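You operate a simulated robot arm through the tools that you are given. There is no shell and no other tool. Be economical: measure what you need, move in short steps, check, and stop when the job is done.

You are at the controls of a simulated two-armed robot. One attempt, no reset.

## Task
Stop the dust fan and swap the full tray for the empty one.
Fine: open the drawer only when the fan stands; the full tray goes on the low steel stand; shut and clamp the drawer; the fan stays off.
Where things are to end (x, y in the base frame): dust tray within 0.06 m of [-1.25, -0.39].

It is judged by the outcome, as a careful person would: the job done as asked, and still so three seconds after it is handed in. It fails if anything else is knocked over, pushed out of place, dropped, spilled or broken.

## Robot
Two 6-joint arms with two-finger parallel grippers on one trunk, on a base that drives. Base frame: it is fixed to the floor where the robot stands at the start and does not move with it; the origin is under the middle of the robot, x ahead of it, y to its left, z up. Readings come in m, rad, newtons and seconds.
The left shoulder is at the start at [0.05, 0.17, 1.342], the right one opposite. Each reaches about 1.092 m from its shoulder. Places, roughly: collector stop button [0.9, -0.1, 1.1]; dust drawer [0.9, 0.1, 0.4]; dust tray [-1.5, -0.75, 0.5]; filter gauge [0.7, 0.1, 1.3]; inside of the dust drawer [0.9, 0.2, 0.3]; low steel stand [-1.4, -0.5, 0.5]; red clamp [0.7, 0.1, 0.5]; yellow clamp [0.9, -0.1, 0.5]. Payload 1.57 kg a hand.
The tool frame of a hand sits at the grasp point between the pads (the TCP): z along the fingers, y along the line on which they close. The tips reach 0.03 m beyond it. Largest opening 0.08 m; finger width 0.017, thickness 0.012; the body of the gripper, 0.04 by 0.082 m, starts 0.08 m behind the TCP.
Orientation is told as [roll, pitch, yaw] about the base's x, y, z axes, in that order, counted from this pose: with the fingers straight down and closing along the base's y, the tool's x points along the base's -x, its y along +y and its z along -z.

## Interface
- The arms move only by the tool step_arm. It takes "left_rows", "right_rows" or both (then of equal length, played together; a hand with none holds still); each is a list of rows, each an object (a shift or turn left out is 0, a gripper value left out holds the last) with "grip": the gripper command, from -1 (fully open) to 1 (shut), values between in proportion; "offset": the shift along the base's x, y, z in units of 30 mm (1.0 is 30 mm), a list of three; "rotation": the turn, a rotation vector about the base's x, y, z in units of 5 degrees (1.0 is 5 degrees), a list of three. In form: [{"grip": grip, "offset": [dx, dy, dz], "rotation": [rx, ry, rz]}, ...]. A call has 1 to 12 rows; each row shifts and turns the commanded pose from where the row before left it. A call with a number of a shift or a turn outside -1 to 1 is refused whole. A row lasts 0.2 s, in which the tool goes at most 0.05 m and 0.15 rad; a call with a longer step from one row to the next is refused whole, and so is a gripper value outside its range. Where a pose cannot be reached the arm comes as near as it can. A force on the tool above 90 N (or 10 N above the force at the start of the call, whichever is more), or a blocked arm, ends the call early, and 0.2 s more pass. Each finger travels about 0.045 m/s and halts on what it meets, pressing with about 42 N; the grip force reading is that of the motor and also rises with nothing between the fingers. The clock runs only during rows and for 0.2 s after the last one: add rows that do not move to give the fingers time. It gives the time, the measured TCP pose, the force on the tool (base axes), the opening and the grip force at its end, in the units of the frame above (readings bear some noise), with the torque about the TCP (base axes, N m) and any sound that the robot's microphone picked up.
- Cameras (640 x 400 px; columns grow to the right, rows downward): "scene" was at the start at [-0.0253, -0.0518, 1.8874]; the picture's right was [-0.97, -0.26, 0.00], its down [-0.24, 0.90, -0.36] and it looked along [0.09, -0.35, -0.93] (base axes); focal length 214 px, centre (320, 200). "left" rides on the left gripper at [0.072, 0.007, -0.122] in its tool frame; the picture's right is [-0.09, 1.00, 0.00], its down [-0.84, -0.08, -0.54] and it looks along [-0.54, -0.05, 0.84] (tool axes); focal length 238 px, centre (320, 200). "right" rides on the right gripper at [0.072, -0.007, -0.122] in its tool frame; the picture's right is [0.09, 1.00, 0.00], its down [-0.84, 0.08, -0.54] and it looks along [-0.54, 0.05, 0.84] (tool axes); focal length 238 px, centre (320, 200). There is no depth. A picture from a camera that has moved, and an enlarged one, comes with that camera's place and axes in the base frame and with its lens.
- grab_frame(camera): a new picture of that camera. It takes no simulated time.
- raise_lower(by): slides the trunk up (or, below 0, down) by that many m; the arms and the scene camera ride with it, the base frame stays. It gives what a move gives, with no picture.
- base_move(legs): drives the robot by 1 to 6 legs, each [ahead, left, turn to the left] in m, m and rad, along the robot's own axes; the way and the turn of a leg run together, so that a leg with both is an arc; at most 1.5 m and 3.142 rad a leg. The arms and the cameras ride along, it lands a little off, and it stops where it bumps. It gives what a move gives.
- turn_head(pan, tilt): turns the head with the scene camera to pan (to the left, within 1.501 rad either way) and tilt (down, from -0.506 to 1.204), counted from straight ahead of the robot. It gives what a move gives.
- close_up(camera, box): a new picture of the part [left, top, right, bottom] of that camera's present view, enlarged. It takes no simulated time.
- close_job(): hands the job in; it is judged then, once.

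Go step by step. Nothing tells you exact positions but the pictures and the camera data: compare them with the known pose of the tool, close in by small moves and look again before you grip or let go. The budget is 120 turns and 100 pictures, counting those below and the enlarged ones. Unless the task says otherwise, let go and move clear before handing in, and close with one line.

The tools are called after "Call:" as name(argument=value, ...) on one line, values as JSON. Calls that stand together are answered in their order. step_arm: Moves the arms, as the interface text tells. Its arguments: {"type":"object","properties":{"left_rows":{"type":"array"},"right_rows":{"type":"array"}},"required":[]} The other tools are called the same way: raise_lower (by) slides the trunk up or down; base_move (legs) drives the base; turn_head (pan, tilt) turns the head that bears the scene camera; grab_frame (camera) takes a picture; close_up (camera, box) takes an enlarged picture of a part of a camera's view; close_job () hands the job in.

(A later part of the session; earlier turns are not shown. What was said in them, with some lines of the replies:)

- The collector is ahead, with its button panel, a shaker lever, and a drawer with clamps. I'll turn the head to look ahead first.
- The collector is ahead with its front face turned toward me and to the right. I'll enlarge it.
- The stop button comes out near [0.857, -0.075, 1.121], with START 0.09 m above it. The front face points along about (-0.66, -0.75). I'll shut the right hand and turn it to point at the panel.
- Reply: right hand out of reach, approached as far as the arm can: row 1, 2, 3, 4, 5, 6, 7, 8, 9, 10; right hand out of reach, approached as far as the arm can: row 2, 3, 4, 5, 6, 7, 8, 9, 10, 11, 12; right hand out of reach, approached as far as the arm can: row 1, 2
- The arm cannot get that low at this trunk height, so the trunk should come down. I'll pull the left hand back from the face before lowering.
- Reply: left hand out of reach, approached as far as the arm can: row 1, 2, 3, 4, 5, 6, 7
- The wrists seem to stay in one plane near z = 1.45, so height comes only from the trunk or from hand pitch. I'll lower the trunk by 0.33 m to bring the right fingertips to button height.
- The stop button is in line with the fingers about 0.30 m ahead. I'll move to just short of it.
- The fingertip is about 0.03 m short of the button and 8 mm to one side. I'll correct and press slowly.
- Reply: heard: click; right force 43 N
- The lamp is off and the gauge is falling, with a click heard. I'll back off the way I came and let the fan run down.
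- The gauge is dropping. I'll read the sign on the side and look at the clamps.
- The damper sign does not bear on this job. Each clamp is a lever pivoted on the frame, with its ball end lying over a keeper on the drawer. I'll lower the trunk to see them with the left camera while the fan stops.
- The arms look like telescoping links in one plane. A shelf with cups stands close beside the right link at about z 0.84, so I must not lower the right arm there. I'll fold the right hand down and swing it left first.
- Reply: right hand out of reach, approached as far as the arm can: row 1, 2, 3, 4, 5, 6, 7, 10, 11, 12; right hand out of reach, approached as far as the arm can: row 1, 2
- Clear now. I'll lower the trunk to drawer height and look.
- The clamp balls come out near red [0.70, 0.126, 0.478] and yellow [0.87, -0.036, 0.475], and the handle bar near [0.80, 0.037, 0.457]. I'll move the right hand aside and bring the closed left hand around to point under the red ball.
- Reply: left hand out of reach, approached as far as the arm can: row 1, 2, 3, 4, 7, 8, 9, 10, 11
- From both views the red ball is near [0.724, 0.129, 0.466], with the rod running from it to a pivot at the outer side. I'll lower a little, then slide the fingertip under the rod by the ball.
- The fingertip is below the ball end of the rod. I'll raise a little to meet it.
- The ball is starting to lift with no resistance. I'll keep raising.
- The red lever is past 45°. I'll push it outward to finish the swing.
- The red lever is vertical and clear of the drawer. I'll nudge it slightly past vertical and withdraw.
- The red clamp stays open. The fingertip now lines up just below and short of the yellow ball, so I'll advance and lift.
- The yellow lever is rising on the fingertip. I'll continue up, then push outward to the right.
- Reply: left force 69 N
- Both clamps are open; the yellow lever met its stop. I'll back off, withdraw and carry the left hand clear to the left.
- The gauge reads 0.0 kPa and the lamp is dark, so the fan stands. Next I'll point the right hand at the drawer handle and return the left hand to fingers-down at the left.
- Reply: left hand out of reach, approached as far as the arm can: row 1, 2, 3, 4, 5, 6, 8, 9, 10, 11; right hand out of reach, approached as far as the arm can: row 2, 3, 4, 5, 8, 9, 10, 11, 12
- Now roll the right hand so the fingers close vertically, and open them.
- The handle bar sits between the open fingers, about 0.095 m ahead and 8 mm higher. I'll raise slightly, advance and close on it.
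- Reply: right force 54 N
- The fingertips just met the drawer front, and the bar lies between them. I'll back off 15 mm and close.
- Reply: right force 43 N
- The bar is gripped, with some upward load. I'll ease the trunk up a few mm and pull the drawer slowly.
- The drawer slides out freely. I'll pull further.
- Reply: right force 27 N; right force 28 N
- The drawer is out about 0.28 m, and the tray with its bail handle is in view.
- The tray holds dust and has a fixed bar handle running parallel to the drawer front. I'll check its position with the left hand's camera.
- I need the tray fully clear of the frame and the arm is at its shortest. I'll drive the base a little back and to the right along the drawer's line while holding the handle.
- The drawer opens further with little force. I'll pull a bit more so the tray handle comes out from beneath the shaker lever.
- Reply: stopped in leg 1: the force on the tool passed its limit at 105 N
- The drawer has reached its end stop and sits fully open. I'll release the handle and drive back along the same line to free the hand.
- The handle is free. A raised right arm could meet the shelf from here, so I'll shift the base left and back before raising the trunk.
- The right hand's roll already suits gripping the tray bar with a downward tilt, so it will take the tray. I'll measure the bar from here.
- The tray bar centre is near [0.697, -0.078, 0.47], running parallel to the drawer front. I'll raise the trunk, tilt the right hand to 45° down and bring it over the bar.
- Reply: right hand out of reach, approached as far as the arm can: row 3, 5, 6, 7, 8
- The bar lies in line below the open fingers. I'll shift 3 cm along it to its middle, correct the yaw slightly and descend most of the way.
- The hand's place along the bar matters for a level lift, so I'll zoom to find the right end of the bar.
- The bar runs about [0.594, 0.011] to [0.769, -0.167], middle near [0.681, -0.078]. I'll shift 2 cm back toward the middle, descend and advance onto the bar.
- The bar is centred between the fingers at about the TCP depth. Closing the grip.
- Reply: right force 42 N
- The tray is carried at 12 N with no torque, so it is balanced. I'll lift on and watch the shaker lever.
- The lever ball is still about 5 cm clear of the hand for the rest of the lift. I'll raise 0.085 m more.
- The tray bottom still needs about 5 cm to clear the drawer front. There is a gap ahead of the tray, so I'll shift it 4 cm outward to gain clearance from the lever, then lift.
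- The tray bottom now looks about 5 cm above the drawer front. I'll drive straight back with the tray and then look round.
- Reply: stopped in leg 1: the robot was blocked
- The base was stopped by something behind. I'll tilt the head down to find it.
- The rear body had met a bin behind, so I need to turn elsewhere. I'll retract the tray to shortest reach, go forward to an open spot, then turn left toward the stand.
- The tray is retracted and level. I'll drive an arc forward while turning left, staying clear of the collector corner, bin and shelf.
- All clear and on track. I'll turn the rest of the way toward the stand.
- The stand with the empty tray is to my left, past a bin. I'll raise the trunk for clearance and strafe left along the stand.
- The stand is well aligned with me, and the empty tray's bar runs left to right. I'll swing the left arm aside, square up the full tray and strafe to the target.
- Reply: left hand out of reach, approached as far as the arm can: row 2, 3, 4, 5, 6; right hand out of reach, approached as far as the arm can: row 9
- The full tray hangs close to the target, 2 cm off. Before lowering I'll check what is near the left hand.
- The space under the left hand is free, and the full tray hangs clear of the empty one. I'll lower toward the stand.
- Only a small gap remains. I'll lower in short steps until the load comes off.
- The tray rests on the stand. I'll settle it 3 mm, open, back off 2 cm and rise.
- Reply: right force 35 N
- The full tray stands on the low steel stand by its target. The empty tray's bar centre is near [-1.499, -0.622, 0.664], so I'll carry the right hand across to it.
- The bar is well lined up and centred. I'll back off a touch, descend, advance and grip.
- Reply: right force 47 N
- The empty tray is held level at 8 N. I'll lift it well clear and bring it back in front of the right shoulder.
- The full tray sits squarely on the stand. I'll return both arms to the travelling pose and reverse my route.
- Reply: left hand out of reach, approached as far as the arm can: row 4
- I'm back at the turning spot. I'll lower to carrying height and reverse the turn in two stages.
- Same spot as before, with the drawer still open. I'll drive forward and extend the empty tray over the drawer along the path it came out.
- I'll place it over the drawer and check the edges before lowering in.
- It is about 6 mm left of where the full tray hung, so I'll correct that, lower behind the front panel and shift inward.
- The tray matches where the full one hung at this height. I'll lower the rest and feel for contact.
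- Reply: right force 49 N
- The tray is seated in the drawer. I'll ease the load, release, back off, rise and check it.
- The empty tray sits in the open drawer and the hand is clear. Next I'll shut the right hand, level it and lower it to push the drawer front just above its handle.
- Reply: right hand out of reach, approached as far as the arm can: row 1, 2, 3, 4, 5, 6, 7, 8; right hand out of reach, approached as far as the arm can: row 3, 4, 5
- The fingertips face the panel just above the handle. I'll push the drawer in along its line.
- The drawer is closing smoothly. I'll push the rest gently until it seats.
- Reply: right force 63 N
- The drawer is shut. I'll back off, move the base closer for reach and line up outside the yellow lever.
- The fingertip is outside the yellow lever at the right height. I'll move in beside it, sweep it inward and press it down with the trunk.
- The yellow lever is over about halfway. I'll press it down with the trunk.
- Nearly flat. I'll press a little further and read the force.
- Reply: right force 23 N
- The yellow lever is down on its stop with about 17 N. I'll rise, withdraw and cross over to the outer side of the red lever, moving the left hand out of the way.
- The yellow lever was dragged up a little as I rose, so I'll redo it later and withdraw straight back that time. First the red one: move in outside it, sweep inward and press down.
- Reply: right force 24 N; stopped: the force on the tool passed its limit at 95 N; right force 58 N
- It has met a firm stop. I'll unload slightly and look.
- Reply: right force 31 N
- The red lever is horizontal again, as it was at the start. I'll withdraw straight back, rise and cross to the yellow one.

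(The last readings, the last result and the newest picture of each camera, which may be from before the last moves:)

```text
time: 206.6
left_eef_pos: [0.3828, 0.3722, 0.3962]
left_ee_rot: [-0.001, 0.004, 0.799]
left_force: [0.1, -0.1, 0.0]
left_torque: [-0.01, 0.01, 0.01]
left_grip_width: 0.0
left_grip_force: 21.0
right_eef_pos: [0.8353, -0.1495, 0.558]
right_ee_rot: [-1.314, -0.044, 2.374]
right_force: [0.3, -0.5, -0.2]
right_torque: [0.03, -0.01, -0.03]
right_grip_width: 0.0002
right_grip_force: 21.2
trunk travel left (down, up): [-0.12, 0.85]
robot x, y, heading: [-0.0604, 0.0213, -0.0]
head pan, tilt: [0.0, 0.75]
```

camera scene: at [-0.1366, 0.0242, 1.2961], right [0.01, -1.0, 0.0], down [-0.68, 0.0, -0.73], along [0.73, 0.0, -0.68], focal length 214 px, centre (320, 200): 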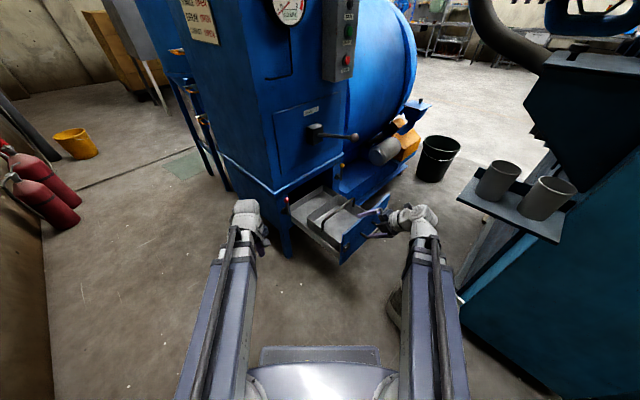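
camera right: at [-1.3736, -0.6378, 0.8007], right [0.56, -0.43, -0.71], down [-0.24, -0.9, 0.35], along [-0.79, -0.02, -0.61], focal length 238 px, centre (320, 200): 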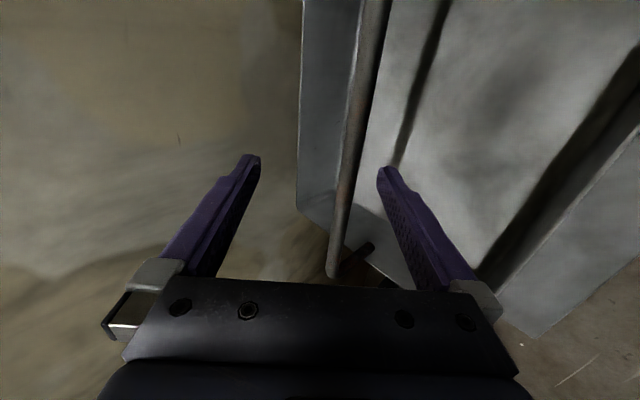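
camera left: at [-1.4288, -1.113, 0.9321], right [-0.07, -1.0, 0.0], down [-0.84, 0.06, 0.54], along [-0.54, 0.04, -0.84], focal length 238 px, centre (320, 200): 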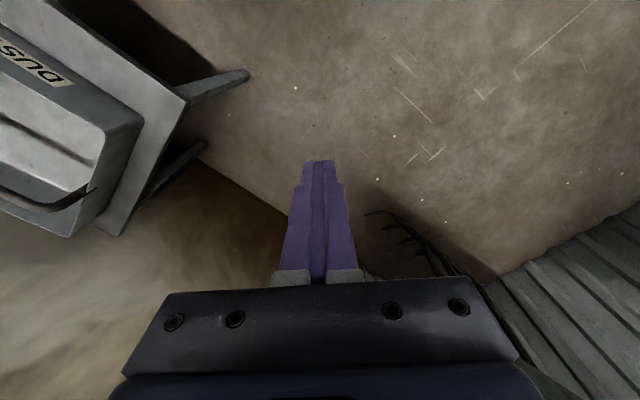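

Above and in front of the yellow rod now. I'll advance over it and press down.

Call:
step_arm(right_rows=[{"offset": [0.6, 0.6, 0]}, {"offset": [0.6, 0.6, 0]}, {"offset": [0.57, 0.57, 0]}, {}])

Call:
raise_lower(by=-0.066)

Call:
raise_lower(by=-0.004)

```text
time: 207.6
left_eef_pos: [0.382, 0.3727, 0.3937]
left_ee_rot: [-0.001, 0.004, 0.798]
left_force: [0.2, 0.4, 0.1]
left_torque: [-0.02, 0.02, 0.03]
left_grip_width: 0.0
left_grip_force: 21.2
right_eef_pos: [0.8891, -0.0962, 0.5592]
right_ee_rot: [-1.315, -0.047, 2.374]
right_force: [-0.1, 0.0, -0.7]
right_torque: [0.02, -0.02, 0.01]
right_grip_width: 0.0
right_grip_force: 21.7
trunk travel left (down, up): [-0.12, 0.85]
robot x, y, heading: [-0.061, 0.0223, -0.004]
head pan, tilt: [0.0, 0.75]
```

```text
time: 208.7
left_eef_pos: [0.3809, 0.3718, 0.3296]
left_ee_rot: [0.0, 0.004, 0.8]
left_force: [-1.4, 0.3, 0.8]
left_torque: [-0.01, 0.0, 0.0]
left_grip_width: 0.0
left_grip_force: 21.3
right_eef_pos: [0.8877, -0.098, 0.4926]
right_ee_rot: [-1.315, -0.047, 2.372]
right_force: [-6.0, -4.2, -0.9]
right_torque: [-0.09, 0.04, 0.1]
right_grip_width: 0.0
right_grip_force: 21.1
trunk travel left (down, up): [-0.054, 0.916]
robot x, y, heading: [-0.0596, 0.0235, -0.006]
head pan, tilt: [0.0, 0.75]
```

```text
time: 209.2
left_eef_pos: [0.3818, 0.372, 0.3254]
left_ee_rot: [0.001, 0.003, 0.8]
left_force: [0.1, 0.5, 0.1]
left_torque: [0.0, -0.02, -0.02]
left_grip_width: 0.0
left_grip_force: 20.8
right_eef_pos: [0.8891, -0.0981, 0.4893]
right_ee_rot: [-1.316, -0.044, 2.374]
right_force: [-9.5, -9.3, 1.3]
right_torque: [-0.06, -0.03, 0.18]
right_grip_width: 0.0
right_grip_force: 20.9
trunk travel left (down, up): [-0.05, 0.92]
robot x, y, heading: [-0.0566, 0.023, -0.004]
head pan, tilt: [0.0, 0.75]
```

No vertical stop felt yet. I'll go down a few mm more.

Call:
raise_lower(by=-0.006)

Call:
close_up(camera="scene", box=[260, 110, 380, 190])

```text
time: 209.7
left_eef_pos: [0.3818, 0.3708, 0.3195]
left_ee_rot: [0.0, 0.003, 0.798]
left_force: [-0.3, -0.2, -0.2]
left_torque: [-0.02, 0.04, -0.02]
left_grip_width: 0.0002
left_grip_force: 21.1
right_eef_pos: [0.888, -0.0964, 0.4834]
right_ee_rot: [-1.313, -0.045, 2.373]
right_force: [-12.1, -11.4, 2.7]
right_torque: [-0.2, -0.13, 0.08]
right_grip_width: 0.0
right_grip_force: 21.9
trunk travel left (down, up): [-0.044, 0.926]
robot x, y, heading: [-0.0589, 0.0211, -0.003]
head pan, tilt: [0.0, 0.75]
```

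```text
5.00 times, centred on (320, 150) of scene
camera zoom: at [-0.0174, 0.0236, 1.0062], right [0.0, -1.0, 0.0], down [-0.68, 0.0, -0.73], along [0.73, 0.0, -0.68], focal length 1072 px, centre (320, 450)
```

zoom: 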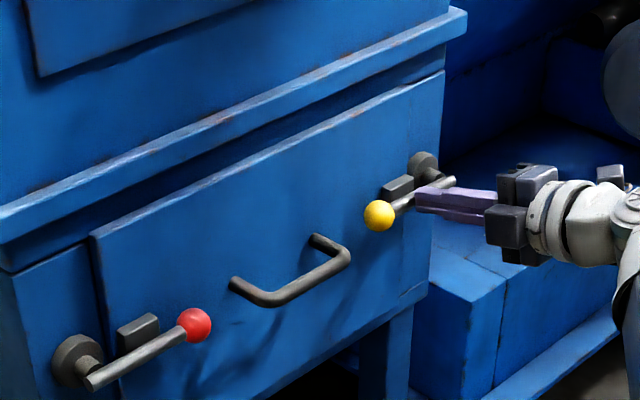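

The yellow lever is a few degrees short, because the tip slid down the rod's front instead of over it. I'll back off, rise, reach 15 mm deeper and press again.

Call:
step_arm(right_rows=[{"offset": [-0.5, -0.5, 0]}, {"offset": [-0.3, -0.3, 0]}, {}])

Call:
raise_lower(by=0.04)

Call:
step_arm(right_rows=[{"offset": [0.5, 0.5, 0]}, {"offset": [0.6, 0.6, 0]}, {}])

Call:
raise_lower(by=-0.034)

```text
time: 210.5
left_eef_pos: [0.3812, 0.3712, 0.319]
left_ee_rot: [0.001, 0.003, 0.799]
left_force: [0.0, -0.4, -0.1]
left_torque: [0.02, 0.0, -0.02]
left_grip_width: 0.0
left_grip_force: 21.3
right_eef_pos: [0.8646, -0.1189, 0.4825]
right_ee_rot: [-1.315, -0.045, 2.377]
right_force: [-0.3, 0.3, -0.8]
right_torque: [0.02, 0.01, -0.03]
right_grip_width: 0.0001
right_grip_force: 21.3
trunk travel left (down, up): [-0.044, 0.926]
robot x, y, heading: [-0.0605, 0.0201, 0.001]
head pan, tilt: [0.0, 0.75]
```

```text
time: 211.4
left_eef_pos: [0.3818, 0.3731, 0.3587]
left_ee_rot: [0.001, 0.005, 0.8]
left_force: [-0.2, -0.1, 0.1]
left_torque: [0.01, 0.01, 0.02]
left_grip_width: 0.0
left_grip_force: 21.8
right_eef_pos: [0.8653, -0.1203, 0.5238]
right_ee_rot: [-1.314, -0.046, 2.374]
right_force: [0.5, 0.2, -0.3]
right_torque: [0.02, -0.01, -0.03]
right_grip_width: 0.0
right_grip_force: 20.7
trunk travel left (down, up): [-0.084, 0.886]
robot x, y, heading: [-0.0595, 0.021, -0.002]
head pan, tilt: [0.0, 0.75]
```

```text
time: 212.2
left_eef_pos: [0.3817, 0.3712, 0.3589]
left_ee_rot: [-0.001, 0.003, 0.798]
left_force: [-0.6, -0.4, -0.1]
left_torque: [0.0, 0.02, 0.01]
left_grip_width: 0.0001
left_grip_force: 21.2
right_eef_pos: [0.8975, -0.0879, 0.5227]
right_ee_rot: [-1.314, -0.045, 2.373]
right_force: [0.0, -0.2, 0.4]
right_torque: [-0.01, 0.01, -0.02]
right_grip_width: 0.0
right_grip_force: 21.6
trunk travel left (down, up): [-0.084, 0.886]
robot x, y, heading: [-0.0594, 0.0225, -0.003]
head pan, tilt: [0.0, 0.75]
```

```text
time: 212.9
left_eef_pos: [0.3815, 0.372, 0.3255]
left_ee_rot: [-0.001, 0.001, 0.8]
left_force: [0.0, -0.4, 0.0]
left_torque: [0.0, 0.01, -0.02]
left_grip_width: 0.0
left_grip_force: 20.7
right_eef_pos: [0.8967, -0.0866, 0.4945]
right_ee_rot: [-1.32, -0.045, 2.373]
right_force: [4.5, 1.1, 27.7]
right_torque: [0.34, -0.68, -0.02]
right_grip_width: 0.0001
right_grip_force: 21.0
trunk travel left (down, up): [-0.05, 0.92]
robot x, y, heading: [-0.061, 0.0205, -0.005]
head pan, tilt: [0.0, 0.75]
```

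The same firm stop as the red one, 28 N at the same height. I'll unload, withdraw straight back and look.

Call:
raise_lower(by=0.003)

Call:
step_arm(right_rows=[{"offset": [-0.6, -0.6, 0]}, {"offset": [-0.6, -0.6, 0]}, {"offset": [-0.6, -0.6, 0]}, {"offset": [-0.6, -0.6, 0]}, {"offset": [-0.6, -0.6, 0]}, {"offset": [-0.6, -0.6, 0]}, {}])

Call:
close_up(camera="scene", box=[250, 110, 370, 190])

```text
time: 213.5
left_eef_pos: [0.3808, 0.3728, 0.3281]
left_ee_rot: [0.0, 0.003, 0.801]
left_force: [0.2, 0.0, -0.2]
left_torque: [-0.01, 0.04, 0.02]
left_grip_width: 0.0
left_grip_force: 21.8
right_eef_pos: [0.897, -0.0872, 0.4937]
right_ee_rot: [-1.316, -0.044, 2.374]
right_force: [5.5, 2.3, 14.0]
right_torque: [0.23, -0.41, 0.01]
right_grip_width: 0.0
right_grip_force: 21.8
trunk travel left (down, up): [-0.053, 0.917]
robot x, y, heading: [-0.0604, 0.0233, -0.006]
head pan, tilt: [0.0, 0.75]
```

```text
time: 215.1
left_eef_pos: [0.3814, 0.3729, 0.3266]
left_ee_rot: [-0.001, 0.004, 0.8]
left_force: [0.6, -0.3, -0.6]
left_torque: [-0.04, 0.02, -0.01]
left_grip_width: 0.0001
left_grip_force: 21.4
right_eef_pos: [0.7896, -0.1948, 0.4918]
right_ee_rot: [-1.313, -0.044, 2.373]
right_force: [-0.5, -0.3, 0.2]
right_torque: [0.02, 0.0, -0.01]
right_grip_width: 0.0
right_grip_force: 21.8
trunk travel left (down, up): [-0.053, 0.917]
robot x, y, heading: [-0.0596, 0.0222, 0.0]
head pan, tilt: [0.0, 0.75]
```

```text
5.00 times, centred on (310, 150) of scene
camera zoom: at [-0.0167, 0.024, 1.0152], right [0.0, -1.0, 0.0], down [-0.68, 0.0, -0.73], along [0.73, 0.0, -0.68], focal length 1072 px, centre (370, 450)
```

zoom: 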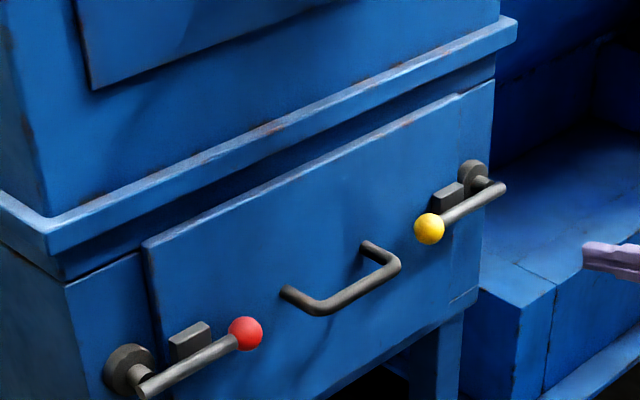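

Both levers lie flat over their keepers as at the start, and the drawer is shut. With the last picture I'll confirm the fan is still off.

Call:
turn_head(pan=0.0, tilt=0.2)

Call:
grab_frame(camera="scene")

```text
time: 216.0
left_eef_pos: [0.3811, 0.3717, 0.3278]
left_ee_rot: [0.002, 0.003, 0.801]
left_force: [-0.8, -0.2, -0.3]
left_torque: [-0.04, -0.01, -0.02]
left_grip_width: 0.0
left_grip_force: 21.1
right_eef_pos: [0.7897, -0.1951, 0.4922]
right_ee_rot: [-1.315, -0.045, 2.375]
right_force: [0.0, 0.2, -0.3]
right_torque: [0.01, 0.02, -0.03]
right_grip_width: 0.0001
right_grip_force: 21.1
trunk travel left (down, up): [-0.053, 0.917]
robot x, y, heading: [-0.0605, 0.0252, -0.002]
head pan, tilt: [0.0, 0.201]
```

```text
0 pictures are left
camera scene: at [-0.0064, 0.0239, 1.0648], right [0.0, -1.0, 0.0], down [-0.2, 0.0, -0.98], along [0.98, 0.0, -0.2], focal length 214 px, centre (320, 200)
```

scene: 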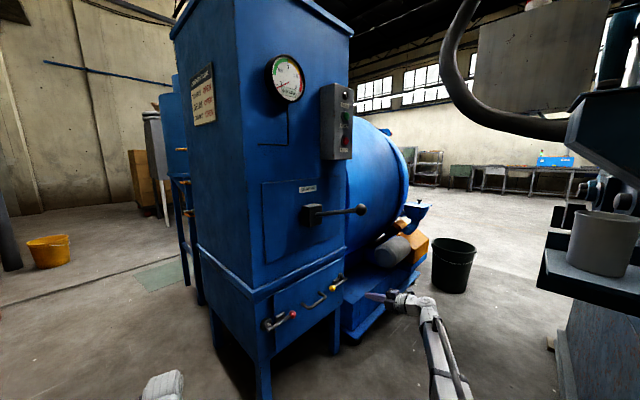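

The fan lamp is dark with the gauge at zero, the drawer is shut and clamped, and both hands are clear, so I'm handing in.

Call:
close_job()

```text
The job is handed in.
```

The fan is stopped and still off. The full tray is on the low steel stand, released within about 1 cm of [-1.25, -0.39]. The empty tray is in the drawer, which is shut with both clamps down. While backing up with the full tray, the base was stopped once, most likely by the bin beside the stand; the bin looked undisturbed in later pictures, but I did not measure its position.
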